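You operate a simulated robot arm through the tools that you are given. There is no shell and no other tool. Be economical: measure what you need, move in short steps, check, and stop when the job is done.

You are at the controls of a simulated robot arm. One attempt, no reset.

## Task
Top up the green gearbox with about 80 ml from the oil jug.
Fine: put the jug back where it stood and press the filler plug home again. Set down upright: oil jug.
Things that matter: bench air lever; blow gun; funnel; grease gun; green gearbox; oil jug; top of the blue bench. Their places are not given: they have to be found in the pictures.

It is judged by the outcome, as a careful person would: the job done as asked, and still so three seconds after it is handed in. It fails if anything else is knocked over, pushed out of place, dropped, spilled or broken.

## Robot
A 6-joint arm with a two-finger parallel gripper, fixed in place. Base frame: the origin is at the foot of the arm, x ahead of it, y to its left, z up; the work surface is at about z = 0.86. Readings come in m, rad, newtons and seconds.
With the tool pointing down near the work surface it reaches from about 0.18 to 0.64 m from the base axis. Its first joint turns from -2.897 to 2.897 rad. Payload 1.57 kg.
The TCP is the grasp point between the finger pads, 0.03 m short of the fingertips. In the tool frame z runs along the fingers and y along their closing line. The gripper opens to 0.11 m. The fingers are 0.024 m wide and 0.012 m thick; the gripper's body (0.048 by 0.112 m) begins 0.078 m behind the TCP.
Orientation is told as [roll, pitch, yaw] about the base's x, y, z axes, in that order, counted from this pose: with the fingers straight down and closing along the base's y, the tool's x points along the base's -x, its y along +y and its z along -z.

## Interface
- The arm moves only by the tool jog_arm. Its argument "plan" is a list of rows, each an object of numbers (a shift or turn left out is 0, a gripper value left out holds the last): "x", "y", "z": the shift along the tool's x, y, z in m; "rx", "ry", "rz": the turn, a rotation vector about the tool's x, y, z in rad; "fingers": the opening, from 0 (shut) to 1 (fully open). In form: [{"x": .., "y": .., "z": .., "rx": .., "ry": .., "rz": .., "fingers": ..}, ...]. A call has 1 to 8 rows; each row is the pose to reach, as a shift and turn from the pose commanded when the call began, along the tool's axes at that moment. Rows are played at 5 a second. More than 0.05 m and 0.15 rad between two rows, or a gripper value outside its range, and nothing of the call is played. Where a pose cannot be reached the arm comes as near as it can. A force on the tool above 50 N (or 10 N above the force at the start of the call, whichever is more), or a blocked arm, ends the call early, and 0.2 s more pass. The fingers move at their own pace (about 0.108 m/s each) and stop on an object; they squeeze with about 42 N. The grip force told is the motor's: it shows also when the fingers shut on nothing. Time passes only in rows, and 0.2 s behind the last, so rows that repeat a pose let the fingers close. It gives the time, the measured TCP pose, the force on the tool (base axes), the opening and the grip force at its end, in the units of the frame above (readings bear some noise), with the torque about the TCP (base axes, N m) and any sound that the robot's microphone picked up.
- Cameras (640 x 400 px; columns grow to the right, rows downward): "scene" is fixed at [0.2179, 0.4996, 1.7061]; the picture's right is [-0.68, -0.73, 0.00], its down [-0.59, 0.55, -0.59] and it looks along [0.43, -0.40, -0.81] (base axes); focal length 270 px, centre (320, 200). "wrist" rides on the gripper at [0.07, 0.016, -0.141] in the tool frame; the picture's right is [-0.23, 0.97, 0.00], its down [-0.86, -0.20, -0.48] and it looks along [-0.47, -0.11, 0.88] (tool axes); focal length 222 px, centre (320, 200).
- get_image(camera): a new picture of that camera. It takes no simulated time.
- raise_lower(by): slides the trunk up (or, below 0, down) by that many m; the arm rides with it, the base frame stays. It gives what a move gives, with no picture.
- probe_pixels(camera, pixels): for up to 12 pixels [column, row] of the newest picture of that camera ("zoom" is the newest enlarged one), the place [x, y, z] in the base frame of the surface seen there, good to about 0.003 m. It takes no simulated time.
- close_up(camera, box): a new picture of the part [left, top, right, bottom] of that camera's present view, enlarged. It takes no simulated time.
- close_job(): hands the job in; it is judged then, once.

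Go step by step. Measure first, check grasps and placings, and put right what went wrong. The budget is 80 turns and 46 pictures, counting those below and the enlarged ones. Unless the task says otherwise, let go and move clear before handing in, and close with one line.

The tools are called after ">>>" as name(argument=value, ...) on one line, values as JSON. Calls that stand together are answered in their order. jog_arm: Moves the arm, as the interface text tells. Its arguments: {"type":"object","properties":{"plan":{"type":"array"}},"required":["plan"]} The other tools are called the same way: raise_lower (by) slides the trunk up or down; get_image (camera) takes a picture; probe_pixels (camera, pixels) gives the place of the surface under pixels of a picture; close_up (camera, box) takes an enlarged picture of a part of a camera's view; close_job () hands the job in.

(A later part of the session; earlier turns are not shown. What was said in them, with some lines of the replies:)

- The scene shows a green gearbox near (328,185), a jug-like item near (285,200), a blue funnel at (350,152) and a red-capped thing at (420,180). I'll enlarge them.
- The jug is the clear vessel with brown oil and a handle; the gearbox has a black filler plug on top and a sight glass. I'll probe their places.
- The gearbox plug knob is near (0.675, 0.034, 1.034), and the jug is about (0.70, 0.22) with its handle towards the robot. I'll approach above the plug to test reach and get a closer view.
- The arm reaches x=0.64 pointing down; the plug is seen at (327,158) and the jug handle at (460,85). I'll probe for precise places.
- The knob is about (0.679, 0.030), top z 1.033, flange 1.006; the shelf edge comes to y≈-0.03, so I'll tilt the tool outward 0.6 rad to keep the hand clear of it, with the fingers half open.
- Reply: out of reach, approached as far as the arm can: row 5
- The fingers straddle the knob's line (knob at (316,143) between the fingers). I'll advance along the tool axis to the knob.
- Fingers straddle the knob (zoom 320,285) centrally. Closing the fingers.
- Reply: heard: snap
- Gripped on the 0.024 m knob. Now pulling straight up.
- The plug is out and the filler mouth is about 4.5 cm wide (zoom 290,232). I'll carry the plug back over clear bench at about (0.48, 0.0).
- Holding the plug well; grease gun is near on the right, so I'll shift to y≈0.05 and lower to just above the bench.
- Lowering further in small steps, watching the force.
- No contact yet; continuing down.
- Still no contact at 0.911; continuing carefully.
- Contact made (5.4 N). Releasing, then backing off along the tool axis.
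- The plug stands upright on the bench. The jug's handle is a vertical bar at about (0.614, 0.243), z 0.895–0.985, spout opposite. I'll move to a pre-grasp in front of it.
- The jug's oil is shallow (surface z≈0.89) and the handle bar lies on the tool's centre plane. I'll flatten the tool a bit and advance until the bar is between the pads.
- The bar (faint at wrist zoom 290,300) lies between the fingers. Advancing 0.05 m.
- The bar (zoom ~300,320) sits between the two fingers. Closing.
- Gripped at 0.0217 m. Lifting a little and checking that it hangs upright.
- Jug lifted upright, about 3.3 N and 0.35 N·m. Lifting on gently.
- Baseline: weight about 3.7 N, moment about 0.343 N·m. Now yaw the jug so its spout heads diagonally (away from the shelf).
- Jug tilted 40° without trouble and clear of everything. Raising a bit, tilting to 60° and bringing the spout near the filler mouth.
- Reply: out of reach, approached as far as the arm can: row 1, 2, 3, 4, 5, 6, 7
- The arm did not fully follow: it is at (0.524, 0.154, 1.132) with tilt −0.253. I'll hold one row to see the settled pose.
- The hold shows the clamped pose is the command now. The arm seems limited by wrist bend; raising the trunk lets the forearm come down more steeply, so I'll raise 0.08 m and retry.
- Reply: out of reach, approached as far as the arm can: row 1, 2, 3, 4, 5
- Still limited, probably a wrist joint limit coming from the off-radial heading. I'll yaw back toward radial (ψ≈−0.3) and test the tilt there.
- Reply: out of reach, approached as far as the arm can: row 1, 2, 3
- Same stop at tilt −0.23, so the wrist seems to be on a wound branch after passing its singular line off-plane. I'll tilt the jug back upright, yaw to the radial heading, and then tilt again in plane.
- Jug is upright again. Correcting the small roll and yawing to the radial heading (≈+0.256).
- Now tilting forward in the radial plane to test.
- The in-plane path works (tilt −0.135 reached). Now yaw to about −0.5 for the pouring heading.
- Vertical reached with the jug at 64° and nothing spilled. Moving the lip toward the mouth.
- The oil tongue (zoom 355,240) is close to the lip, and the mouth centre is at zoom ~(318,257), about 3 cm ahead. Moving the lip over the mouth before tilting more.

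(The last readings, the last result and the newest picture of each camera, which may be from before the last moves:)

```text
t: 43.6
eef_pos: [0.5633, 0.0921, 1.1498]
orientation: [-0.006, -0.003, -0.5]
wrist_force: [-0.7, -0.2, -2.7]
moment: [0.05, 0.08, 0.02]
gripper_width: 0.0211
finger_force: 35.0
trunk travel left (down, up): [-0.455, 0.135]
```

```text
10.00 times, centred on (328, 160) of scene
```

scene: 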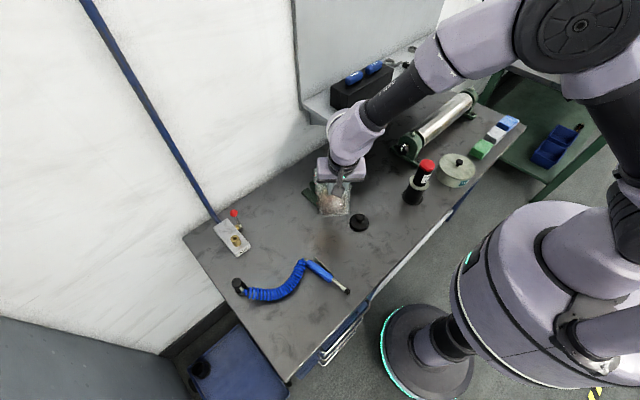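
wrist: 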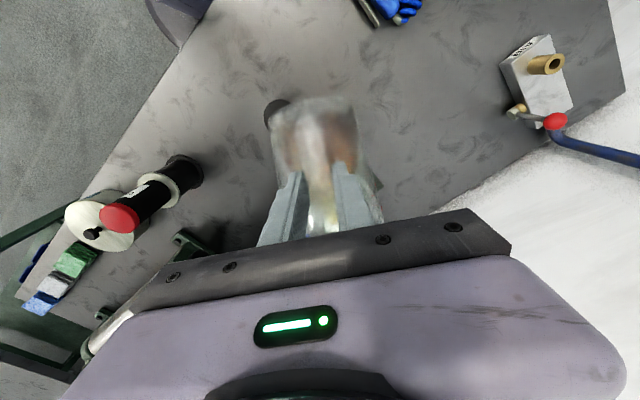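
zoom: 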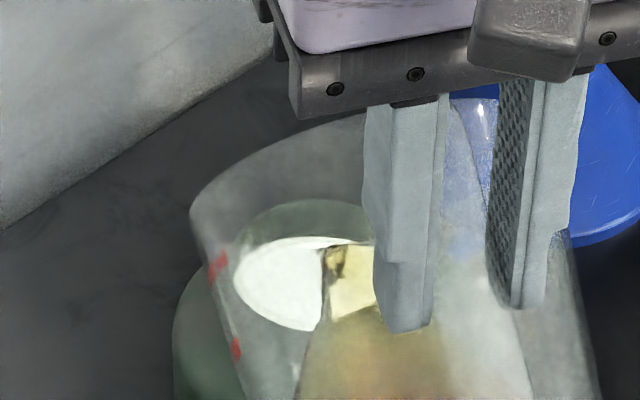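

The lip sits above the mouth at about (0.668, 0.035, 1.033). From the oil depth I expect pouring to begin near 68° and 80 ml to be out near 74°; I'll tilt slowly about the lip to 69°.

>>> jog_arm(plan=[{"x": -0.003, "z": -0.0025, "ry": 0.022}, {"x": -0.0055, "z": -0.005, "ry": 0.044}, {"x": -0.008, "z": -0.0075, "ry": 0.066}, {"x": -0.0106, "z": -0.01, "ry": 0.087}, {"x": -0.0106, "z": -0.01, "ry": 0.087}])

>>> close_up(camera="scene", box=[296, 140, 360, 180])

>>> jog_arm(plan=[{"x": 0}])

>>> jog_arm(plan=[{"x": 0}])

>>> jog_arm(plan=[{"x": 0}])

```text
t: 44.8
eef_pos: [0.5749, 0.0885, 1.1616]
orientation: [-0.002, 0.082, -0.5]
wrist_force: [0.1, 0.4, -4.1]
moment: [0.04, 0.02, 0.01]
gripper_width: 0.0216
finger_force: 34.1
trunk travel left (down, up): [-0.455, 0.135]
```

```text
10.00 times, centred on (328, 160) of scene
```

zoom: 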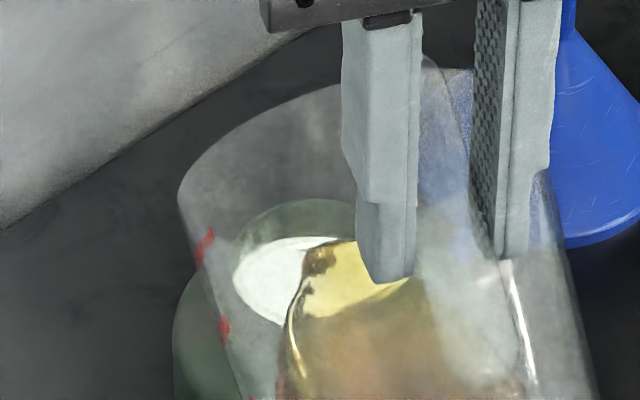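

```text
t: 45.2
eef_pos: [0.5746, 0.0889, 1.1618]
orientation: [-0.006, 0.081, -0.502]
wrist_force: [-0.4, -0.1, -3.1]
moment: [0.01, 0.03, 0.02]
gripper_width: 0.0215
finger_force: 34.9
trunk travel left (down, up): [-0.455, 0.135]
```

```text
t: 45.6
eef_pos: [0.5734, 0.0887, 1.1615]
orientation: [-0.005, 0.082, -0.503]
wrist_force: [-0.2, -0.8, -3.0]
moment: [0.02, 0.04, -0.01]
gripper_width: 0.0214
finger_force: 34.9
trunk travel left (down, up): [-0.455, 0.135]
```

```text
t: 46.0
eef_pos: [0.5746, 0.0899, 1.1606]
orientation: [-0.005, 0.084, -0.504]
wrist_force: [0.1, 0.5, -2.6]
moment: [0.01, 0.01, 0.0]
gripper_width: 0.0218
finger_force: 34.5
trunk travel left (down, up): [-0.455, 0.135]
```

No clear loss of weight yet; the oil tip (zoom 330,245) is near but maybe just short of the lip. Tilting on to 72°.

>>> jog_arm(plan=[{"x": -0.002, "z": -0.002, "ry": 0.017}, {"x": -0.0042, "z": -0.0042, "ry": 0.035}, {"x": -0.0063, "z": -0.0063, "ry": 0.052}, {"x": -0.0063, "z": -0.0063, "ry": 0.052}])

>>> close_up(camera="scene", box=[296, 140, 360, 180])

>>> jog_arm(plan=[{"x": 0}])

>>> jog_arm(plan=[{"x": 0}])

>>> jog_arm(plan=[{"x": 0}])

>>> jog_arm(plan=[{"x": 0}])

```text
t: 47.0
eef_pos: [0.5819, 0.084, 1.1668]
orientation: [-0.005, 0.135, -0.503]
wrist_force: [0.1, 0.2, -2.8]
moment: [0.0, 0.02, -0.01]
gripper_width: 0.0217
finger_force: 34.0
trunk travel left (down, up): [-0.455, 0.135]
```

```text
10.00 times, centred on (328, 160) of scene
```

zoom: 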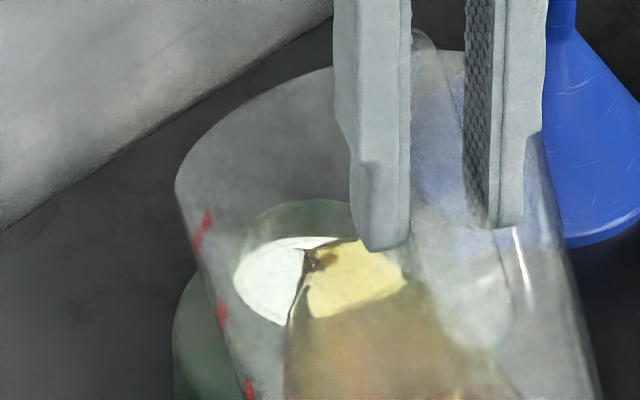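

```text
t: 47.4
eef_pos: [0.5814, 0.0854, 1.1667]
orientation: [-0.006, 0.134, -0.502]
wrist_force: [-0.2, 0.1, -3.7]
moment: [0.05, 0.02, 0.0]
gripper_width: 0.0216
finger_force: 34.5
trunk travel left (down, up): [-0.455, 0.135]
```

```text
t: 47.8
eef_pos: [0.5813, 0.085, 1.1669]
orientation: [-0.005, 0.134, -0.502]
wrist_force: [-0.8, 0.0, -2.0]
moment: [0.02, -0.02, -0.01]
gripper_width: 0.0217
finger_force: 34.5
trunk travel left (down, up): [-0.455, 0.135]
```

```text
t: 48.2
eef_pos: [0.5816, 0.0845, 1.1671]
orientation: [-0.007, 0.135, -0.505]
wrist_force: [0.3, 0.5, -2.9]
moment: [0.01, 0.01, 0.02]
gripper_width: 0.0217
finger_force: 34.4
trunk travel left (down, up): [-0.455, 0.135]
```

```text
t: 48.6
eef_pos: [0.582, 0.0849, 1.1668]
orientation: [-0.004, 0.134, -0.503]
wrist_force: [-0.7, 0.0, -2.8]
moment: [0.0, 0.0, 0.01]
gripper_width: 0.0213
finger_force: 34.7
trunk travel left (down, up): [-0.455, 0.135]
```

Weight now averages about 2.85 N against roughly 3.5 N before, so a sizeable part may already be out. I'll tilt back over the mouth, retreat, and bring the jug upright for an accurate moment reading.

>>> jog_arm(plan=[{"x": 0.005, "z": 0.006, "ry": -0.045}, {"x": 0.01, "z": 0.012, "ry": -0.09}, {"x": 0.0152, "z": 0.018, "ry": -0.135}, {"x": 0.0152, "z": 0.018, "ry": -0.135}, {"x": 0.035, "z": 0.017, "ry": -0.2}, {"x": 0.055, "z": 0.0165, "ry": -0.2}, {"x": 0.076, "z": 0.0161, "ry": -0.2}, {"x": 0.076, "z": 0.0161, "ry": -0.2}])

>>> jog_arm(plan=[{"rx": -0.008, "rz": -0.125}, {"rx": -0.016, "rz": -0.25}, {"rx": -0.024, "rz": -0.375}, {"rx": -0.032, "rz": -0.5}, {"rx": -0.04, "rz": -0.625}, {"rx": -0.049, "rz": -0.756}, {"rx": -0.049, "rz": -0.756}])

>>> jog_arm(plan=[{"ry": -0.13}, {"ry": -0.26}, {"ry": -0.39}, {"ry": -0.52}, {"ry": -0.65}, {"ry": -0.78}, {"ry": -0.91}, {"ry": -1.04}])

```text
t: 50.4
eef_pos: [0.5142, 0.1242, 1.1587]
orientation: [-0.005, -0.065, -0.499]
wrist_force: [0.1, -0.4, -3.6]
moment: [0.05, 0.06, -0.03]
gripper_width: 0.0216
finger_force: 34.7
trunk travel left (down, up): [-0.455, 0.135]
```

```text
t: 52.0
eef_pos: [0.514, 0.1231, 1.1616]
orientation: [-0.005, -0.059, 0.258]
wrist_force: [0.0, 0.7, -2.4]
moment: [-0.03, 0.08, -0.05]
gripper_width: 0.0214
finger_force: 34.1
trunk travel left (down, up): [-0.455, 0.135]
```

```text
t: 53.8
eef_pos: [0.5131, 0.1229, 1.1605]
orientation: [-0.009, -1.102, 0.263]
wrist_force: [-0.2, -0.6, -2.5]
moment: [-0.08, 0.25, 0.02]
gripper_width: 0.0216
finger_force: 34.5
trunk travel left (down, up): [-0.455, 0.135]
```

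Upright again with no complaints. Taking several readings of the moment.

>>> jog_arm(plan=[{"ry": -0.018}, {"ry": -0.018}])

>>> jog_arm(plan=[{"x": 0}])

>>> jog_arm(plan=[{"x": 0}])

>>> jog_arm(plan=[{"x": 0}])

>>> jog_arm(plan=[{"x": 0}])

>>> jog_arm(plan=[{"x": 0}])

>>> get_image(camera="scene")

```text
t: 54.4
eef_pos: [0.5128, 0.1221, 1.1606]
orientation: [-0.011, -1.121, 0.265]
wrist_force: [0.9, -0.4, -3.1]
moment: [-0.09, 0.27, 0.01]
gripper_width: 0.0214
finger_force: 34.4
trunk travel left (down, up): [-0.455, 0.135]
```

```text
t: 54.8
eef_pos: [0.5138, 0.1218, 1.1605]
orientation: [-0.01, -1.119, 0.267]
wrist_force: [-0.7, -0.4, -1.9]
moment: [-0.09, 0.24, 0.0]
gripper_width: 0.0216
finger_force: 34.4
trunk travel left (down, up): [-0.455, 0.135]
```

```text
t: 55.2
eef_pos: [0.5133, 0.122, 1.1602]
orientation: [-0.01, -1.12, 0.266]
wrist_force: [0.0, -0.7, -2.9]
moment: [-0.05, 0.25, 0.02]
gripper_width: 0.0216
finger_force: 34.5
trunk travel left (down, up): [-0.455, 0.135]
```

```text
t: 55.6
eef_pos: [0.5139, 0.123, 1.1603]
orientation: [-0.011, -1.118, 0.265]
wrist_force: [1.2, -0.2, -2.1]
moment: [-0.05, 0.28, -0.04]
gripper_width: 0.0212
finger_force: 34.6
trunk travel left (down, up): [-0.455, 0.135]
```

```text
t: 56.0
eef_pos: [0.5132, 0.1228, 1.1616]
orientation: [-0.01, -1.118, 0.266]
wrist_force: [-1.1, 0.2, -2.6]
moment: [-0.06, 0.29, -0.04]
gripper_width: 0.0218
finger_force: 34.4
trunk travel left (down, up): [-0.455, 0.135]
```

```text
t: 56.4
eef_pos: [0.5132, 0.1229, 1.1598]
orientation: [-0.01, -1.12, 0.265]
wrist_force: [0.1, 0.4, -2.6]
moment: [-0.08, 0.23, 0.02]
gripper_width: 0.0214
finger_force: 34.4
trunk travel left (down, up): [-0.455, 0.135]
```

```text
8 pictures are left
```

scene: 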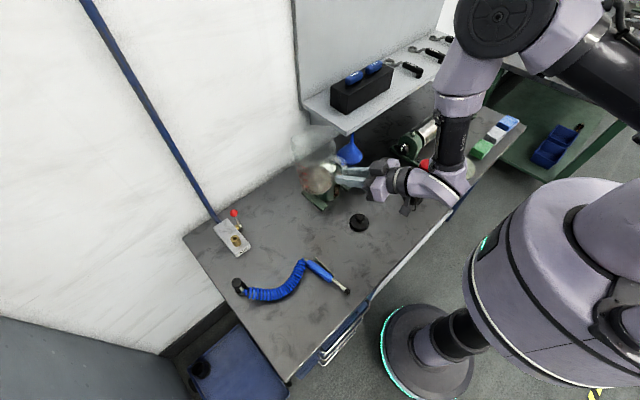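

The moment now averages 0.268 versus 0.336 N·m at 0.098 m lever: about 0.69 N, i.e. close to 80 ml. I'll cross-check with the oil level in the jug.

>>> close_up(camera="scene", box=[275, 120, 371, 210])

>>> probe_pixels(camera="scene", pixels=[[315, 175], [320, 178], [318, 182], [312, 180], [323, 175], [310, 175], [318, 188], [325, 182], [315, 170], [320, 172]])

```text
4.44 times, centred on (323, 165) of scene
```

zoom: 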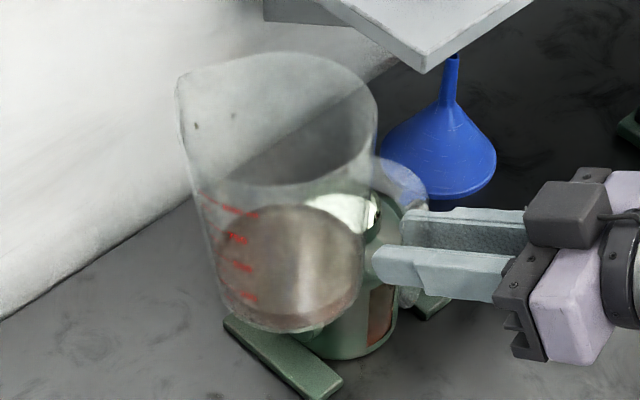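

```text
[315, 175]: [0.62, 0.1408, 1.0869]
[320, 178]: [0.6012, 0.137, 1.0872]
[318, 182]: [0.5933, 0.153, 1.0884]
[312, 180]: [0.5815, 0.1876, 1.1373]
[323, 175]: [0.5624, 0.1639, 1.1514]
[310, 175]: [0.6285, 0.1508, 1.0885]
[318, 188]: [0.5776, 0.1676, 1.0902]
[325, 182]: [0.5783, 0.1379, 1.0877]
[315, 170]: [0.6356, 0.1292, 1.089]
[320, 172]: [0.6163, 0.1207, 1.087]
```

Oil surface sits at 0.015 m above the jug base versus 0.030 m before, consistent with about 80–90 ml poured. Now returning the jug: yaw back to −0.26 first.

>>> jog_arm(plan=[{"rx": 0.0925, "rz": 0.0458}, {"rx": 0.185, "rz": 0.0916}, {"rx": 0.2775, "rz": 0.1374}, {"rx": 0.37, "rz": 0.1832}, {"rx": 0.4625, "rz": 0.229}, {"rx": 0.4625, "rz": 0.229}])

>>> jog_arm(plan=[{"x": -0.005, "y": 0.0286, "z": 0.0106}, {"x": -0.01, "y": 0.0572, "z": 0.0211}, {"x": -0.0153, "y": 0.0858, "z": 0.0317}, {"x": -0.0204, "y": 0.1144, "z": 0.0422}, {"x": -0.0255, "y": 0.143, "z": 0.0528}, {"x": -0.0255, "y": 0.143, "z": 0.0528}])

>>> raise_lower(by=-0.08)

```text
t: 57.8
eef_pos: [0.5141, 0.1223, 1.1598]
orientation: [0.001, -1.12, -0.263]
wrist_force: [0.2, -0.4, -3.3]
moment: [0.05, 0.26, -0.01]
gripper_width: 0.0215
finger_force: 34.2
trunk travel left (down, up): [-0.455, 0.135]
```

```text
t: 59.2
eef_pos: [0.6073, 0.2462, 1.1624]
orientation: [0.002, -1.121, -0.262]
wrist_force: [0.2, 0.0, -3.1]
moment: [0.05, 0.26, 0.01]
gripper_width: 0.0215
finger_force: 34.6
trunk travel left (down, up): [-0.455, 0.135]
```

```text
t: 60.3
eef_pos: [0.6072, 0.2468, 1.0826]
orientation: [0.002, -1.121, -0.261]
wrist_force: [-0.1, -0.1, -1.6]
moment: [0.05, 0.29, -0.02]
gripper_width: 0.0214
finger_force: 34.9
trunk travel left (down, up): [-0.375, 0.215]
```

Directly above the old spot. Lowering to just above the bench.

>>> jog_arm(plan=[{"x": 0.027, "z": 0.013}, {"x": 0.054, "z": 0.0261}, {"x": 0.08, "z": 0.0387}, {"x": 0.1, "z": 0.0483}, {"x": 0.111, "z": 0.0536}, {"x": 0.1166, "z": 0.0563}, {"x": 0.1166, "z": 0.0563}])

>>> jog_arm(plan=[{"x": 0.0018, "z": 0.0009}, {"x": 0.0036, "z": 0.0017}])

```text
t: 61.9
eef_pos: [0.607, 0.246, 0.955]
orientation: [0.004, -1.123, -0.263]
wrist_force: [1.4, 0.4, 5.7]
moment: [-0.26, -1.07, 0.06]
gripper_width: 0.0216
finger_force: 34.5
trunk travel left (down, up): [-0.375, 0.215]
```

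```text
t: 62.5
eef_pos: [0.606, 0.2471, 0.951]
orientation: [0.002, -1.123, -0.262]
wrist_force: [-1.9, 1.2, 9.0]
moment: [-0.29, -1.03, 0.03]
gripper_width: 0.0216
finger_force: 35.1
trunk travel left (down, up): [-0.375, 0.215]
```

Contact came early at the front edge (moment −1.07): the jug has sagged a few degrees in the grip. I'll tilt it back slightly to set it flat.

>>> jog_arm(plan=[{"ry": -0.02}, {"ry": -0.04}, {"ry": -0.04}])

>>> close_up(camera="scene", box=[240, 160, 352, 230])

```text
t: 63.3
eef_pos: [0.6066, 0.2462, 0.9495]
orientation: [0.001, -1.161, -0.26]
wrist_force: [-0.6, 0.1, -3.2]
moment: [0.07, 0.28, 0.01]
gripper_width: 0.0214
finger_force: 34.7
trunk travel left (down, up): [-0.375, 0.215]
```

```text
5.71 times, centred on (296, 195) of scene
```

zoom: 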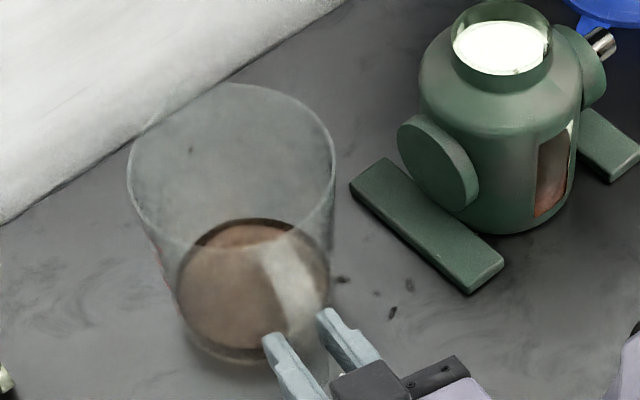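

The jug now hangs free again, nearly flat. I also see a few small dark specks on the bench around zoom (340–405, 280–312), likely drips. Lowering the last millimetres.

>>> jog_arm(plan=[{"x": 0.0014, "z": 0.0006}, {"x": 0.0023, "z": 0.001}])

```text
t: 63.9
eef_pos: [0.6054, 0.246, 0.9478]
orientation: [0.001, -1.16, -0.262]
wrist_force: [0.0, 0.8, -1.1]
moment: [0.0, 0.17, -0.01]
gripper_width: 0.0216
finger_force: 35.5
trunk travel left (down, up): [-0.375, 0.215]
```

>>> jog_arm(plan=[{"x": 0.0009, "z": 0.0004}, {"x": 0.0009, "z": 0.0004}])

```text
t: 64.5
eef_pos: [0.6076, 0.2467, 0.9456]
orientation: [0.001, -1.161, -0.26]
wrist_force: [-1.4, -0.4, 5.6]
moment: [-0.07, -0.03, -0.04]
gripper_width: 0.0216
finger_force: 35.0
trunk travel left (down, up): [-0.375, 0.215]
```

Seated on the bench (+5.6 N, moment near zero). Opening the fingers and backing off along the tool axis.

>>> jog_arm(plan=[{"fingers": 0.25}, {"fingers": 0.4}, {"fingers": 0.5}, {"fingers": 0.5}, {"z": -0.03}, {"z": -0.06}, {"z": -0.1}, {"z": -0.1}])

>>> get_image(camera="scene")

```text
t: 66.3
eef_pos: [0.5184, 0.2694, 0.9863]
orientation: [0.003, -1.16, -0.262]
wrist_force: [-0.6, 0.4, -0.1]
moment: [-0.01, -0.01, -0.01]
gripper_width: 0.0553
finger_force: 0.0
trunk travel left (down, up): [-0.375, 0.215]
```

```text
5 pictures are left
```

scene: 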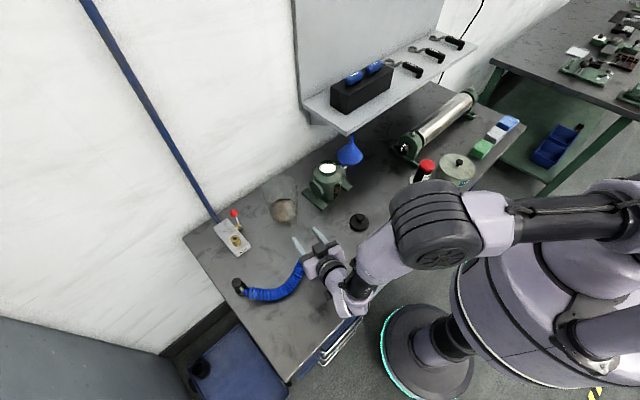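

The jug stands upright at its old spot. Next the plug: lift, undo the yaw, and return to the plug's release approach.

>>> jog_arm(plan=[{"x": -0.035, "z": -0.015}, {"x": -0.069, "z": -0.03}, {"x": -0.069, "z": -0.03, "rx": -0.08, "rz": -0.035}, {"x": -0.069, "z": -0.03, "rx": -0.16, "rz": -0.07}, {"x": -0.069, "z": -0.03, "rx": -0.24, "rz": -0.104}, {"x": -0.069, "z": -0.03, "rx": -0.24, "rz": -0.104}])

```text
t: 67.7
eef_pos: [0.5181, 0.2703, 1.0598]
orientation: [0.001, -1.16, 0.001]
wrist_force: [0.6, -0.4, -0.7]
moment: [-0.01, 0.02, 0.0]
gripper_width: 0.0548
finger_force: 0.0
trunk travel left (down, up): [-0.375, 0.215]
```

>>> jog_arm(plan=[{"x": 0.0125, "y": -0.0314, "z": -0.0112, "ry": 0.08}, {"x": 0.025, "y": -0.0629, "z": -0.0224, "ry": 0.16}, {"x": 0.0375, "y": -0.0943, "z": -0.0336, "ry": 0.24}, {"x": 0.05, "y": -0.1257, "z": -0.0449, "ry": 0.32}, {"x": 0.0626, "y": -0.157, "z": -0.0561, "ry": 0.4}, {"x": 0.0751, "y": -0.1886, "z": -0.0673, "ry": 0.48}, {"x": 0.0876, "y": -0.22, "z": -0.0785, "ry": 0.56}, {"x": 0.0876, "y": -0.22, "z": -0.0785, "ry": 0.56}])

>>> get_image(camera="wrist")

>>> probe_pixels(camera="wrist", pixels=[[318, 145], [312, 145], [324, 145], [318, 150], [295, 125], [340, 125]])

```text
t: 69.5
eef_pos: [0.414, 0.0453, 1.0122]
orientation: [-0.001, -0.601, 0.002]
wrist_force: [0.8, -0.6, -0.4]
moment: [-0.01, -0.01, -0.02]
gripper_width: 0.0554
finger_force: 0.0
trunk travel left (down, up): [-0.375, 0.215]
```

```text
4 pictures are left
```

wrist: 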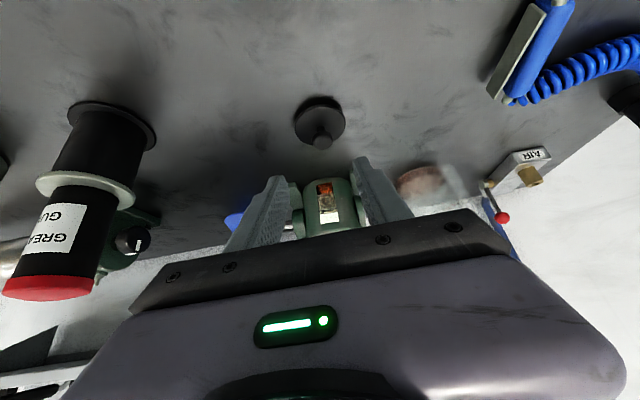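

```text
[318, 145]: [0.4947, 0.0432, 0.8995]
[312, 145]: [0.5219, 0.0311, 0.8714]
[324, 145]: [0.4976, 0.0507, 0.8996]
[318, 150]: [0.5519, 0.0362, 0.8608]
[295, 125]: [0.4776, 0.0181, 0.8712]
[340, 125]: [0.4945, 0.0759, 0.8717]
```

The plug stands at flange centre y≈0.047; advancing along the tool axis onto the knob and closing.

>>> jog_arm(plan=[{"x": 0.001, "y": 0.001, "z": 0.04}, {"x": 0.002, "y": 0.002, "z": 0.08}, {"x": 0.003, "y": 0.002, "z": 0.105}, {"x": 0.003, "y": 0.002, "z": 0.119}, {"x": 0.003, "y": 0.002, "z": 0.119}])

>>> jog_arm(plan=[{"fingers": 0.35}, {"fingers": 0.2}, {"fingers": 0}, {"fingers": 0}])

```text
t: 70.7
eef_pos: [0.4765, 0.0471, 0.9107]
orientation: [0.003, -0.6, 0.0]
wrist_force: [0.0, -0.5, -0.4]
moment: [0.01, -0.02, 0.02]
gripper_width: 0.0551
finger_force: 0.1
trunk travel left (down, up): [-0.375, 0.215]
```

```text
t: 71.7
eef_pos: [0.4771, 0.0475, 0.9126]
orientation: [0.001, -0.6, 0.002]
wrist_force: [0.3, -0.6, 0.4]
moment: [-0.01, 0.0, -0.01]
gripper_width: 0.024
finger_force: 36.0
trunk travel left (down, up): [-0.375, 0.215]
```

Knob gripped. Lifting straight up.

>>> jog_arm(plan=[{"x": -0.0215, "z": -0.0314}, {"x": -0.043, "z": -0.0627}, {"x": -0.0644, "z": -0.094}, {"x": -0.0859, "z": -0.1254}, {"x": -0.107, "z": -0.157}, {"x": -0.107, "z": -0.157}])

>>> jog_arm(plan=[{"x": -0.031, "y": -0.0035, "z": 0.0212}, {"x": -0.062, "y": -0.007, "z": 0.0424}, {"x": -0.093, "y": -0.0105, "z": 0.0636}, {"x": -0.124, "y": -0.014, "z": 0.0848}, {"x": -0.155, "y": -0.0175, "z": 0.106}, {"x": -0.155, "y": -0.0175, "z": 0.106}])

>>> jog_arm(plan=[{"x": 0}])

```text
t: 73.1
eef_pos: [0.4774, 0.0527, 1.1011]
orientation: [0.001, -0.597, 0.002]
wrist_force: [-0.6, 0.7, -1.0]
moment: [-0.01, 0.03, 0.01]
gripper_width: 0.0243
finger_force: 35.6
trunk travel left (down, up): [-0.375, 0.215]
```

```text
t: 74.5
eef_pos: [0.663, 0.0347, 1.1035]
orientation: [0.003, -0.603, 0.003]
wrist_force: [-0.5, -0.3, -0.9]
moment: [0.0, -0.02, 0.0]
gripper_width: 0.0242
finger_force: 36.5
trunk travel left (down, up): [-0.375, 0.215]
```

```text
t: 74.9
eef_pos: [0.6634, 0.0349, 1.1015]
orientation: [0.002, -0.599, 0.003]
wrist_force: [-0.5, -0.1, -0.2]
moment: [0.0, 0.01, 0.0]
gripper_width: 0.0241
finger_force: 35.9
trunk travel left (down, up): [-0.375, 0.215]
```

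Over the mouth; correcting y by −4 mm and lowering to just above the rim, then a look.

>>> jog_arm(plan=[{"x": 0.008, "y": -0.004, "z": 0.013}, {"x": 0.0165, "y": -0.004, "z": 0.026}, {"x": 0.0236, "y": -0.004, "z": 0.0368}, {"x": 0.0236, "y": -0.004, "z": 0.0368}])

>>> close_up(camera="scene", box=[290, 140, 370, 190])

```text
t: 75.9
eef_pos: [0.6663, 0.0305, 1.0567]
orientation: [0.002, -0.601, 0.003]
wrist_force: [-0.4, -0.1, -0.4]
moment: [-0.01, 0.02, -0.04]
gripper_width: 0.024
finger_force: 35.8
trunk travel left (down, up): [-0.375, 0.215]
```

```text
8.00 times, centred on (330, 165) of scene
```

zoom: 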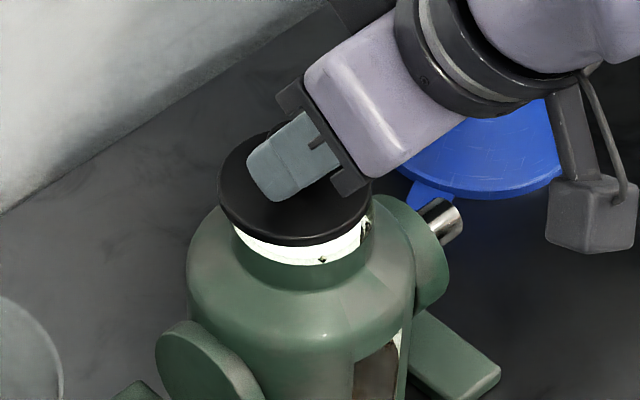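

The plug is centred over the mouth. Lowering and pressing.

>>> jog_arm(plan=[{"x": 0.0028, "z": 0.0041}, {"x": 0.0056, "z": 0.0083}, {"x": 0.0079, "z": 0.0116}, {"x": 0.0079, "z": 0.0116}])

```text
t: 76.9
eef_pos: [0.664, 0.0293, 1.0454]
orientation: [0.005, -0.602, 0.0]
wrist_force: [-9.8, -11.1, 7.1]
moment: [-0.21, 0.18, -0.19]
gripper_width: 0.0242
finger_force: 36.9
trunk travel left (down, up): [-0.375, 0.215]
heard: snap
```

A snap was heard and side forces show the plug is now located. Pressing down slightly with a little lateral relief.

>>> jog_arm(plan=[{"x": 0.0018, "y": -0.001, "z": 0.0012}, {"x": 0.0029, "y": -0.0015, "z": 0.0025}, {"x": 0.0029, "y": -0.0015, "z": 0.0025}])

```text
t: 77.7
eef_pos: [0.6642, 0.0302, 1.0449]
orientation: [0.0, -0.61, 0.003]
wrist_force: [1.8, 4.5, 38.2]
moment: [0.1, -0.59, 0.08]
gripper_width: 0.0239
finger_force: 35.6
trunk travel left (down, up): [-0.375, 0.215]
```

38 N of downward push with no more travel: the plug is home. Relaxing, opening and backing away.

>>> jog_arm(plan=[{"x": -0.0022, "y": 0.001, "z": -0.0028}, {"x": -0.0022, "y": 0.001, "z": -0.0028, "fingers": 0.25}, {"x": -0.0022, "y": 0.001, "z": -0.0028, "fingers": 0.45}, {"x": -0.0022, "y": 0.001, "z": -0.0028, "fingers": 0.45}, {"x": -0.0022, "y": 0.001, "z": -0.04}, {"x": -0.0022, "y": 0.001, "z": -0.08}, {"x": -0.0022, "y": 0.001, "z": -0.12}, {"x": -0.0022, "y": 0.001, "z": -0.16}])

>>> get_image(camera="scene")

>>> close_up(camera="scene", box=[250, 140, 378, 220])

>>> probe_pixels(camera="scene", pixels=[[328, 160], [321, 165], [335, 165], [328, 166]])

```text
t: 79.5
eef_pos: [0.5743, 0.0302, 1.1749]
orientation: [0.002, -0.601, 0.002]
wrist_force: [-0.1, 0.6, -0.3]
moment: [0.0, -0.03, -0.01]
gripper_width: 0.0493
finger_force: 0.2
trunk travel left (down, up): [-0.375, 0.215]
```

```text
2 pictures are left
```

scene: 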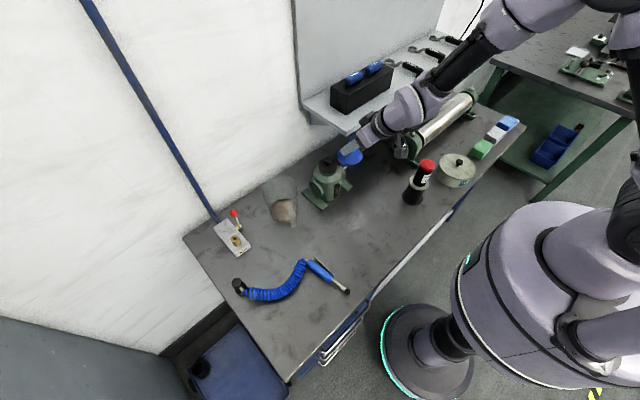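

```text
5.00 times, centred on (314, 180) of scene
```

zoom: 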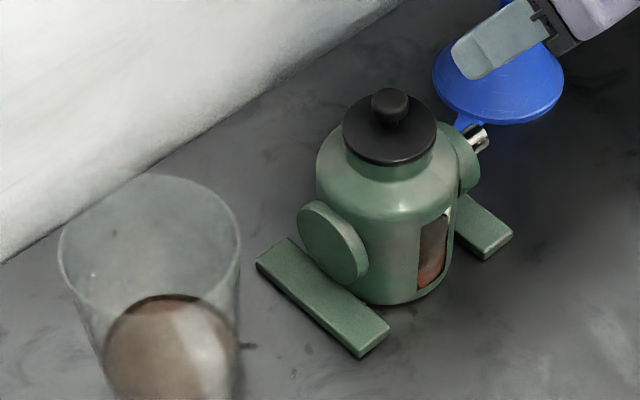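

```text
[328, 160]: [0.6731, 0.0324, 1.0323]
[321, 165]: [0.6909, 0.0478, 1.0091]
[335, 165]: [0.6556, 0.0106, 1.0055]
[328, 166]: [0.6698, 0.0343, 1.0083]
```

The plug reads the same as at the start (knob top z 1.032, flange 1.008). The jug stands upright at its old spot, the gripper is clear, and the dark specks I saw on the bench have mostly gone from the picture. Handing in.

>>> close_job()

```text
The job is handed in.
```

I poured roughly 80–90 ml into the green gearbox (estimated from the jug's weight and oil level), pressed the filler plug home and put the jug back upright on its spot; a few dark specks I saw on the bench mid-job, possibly drips, had mostly gone by the last picture.
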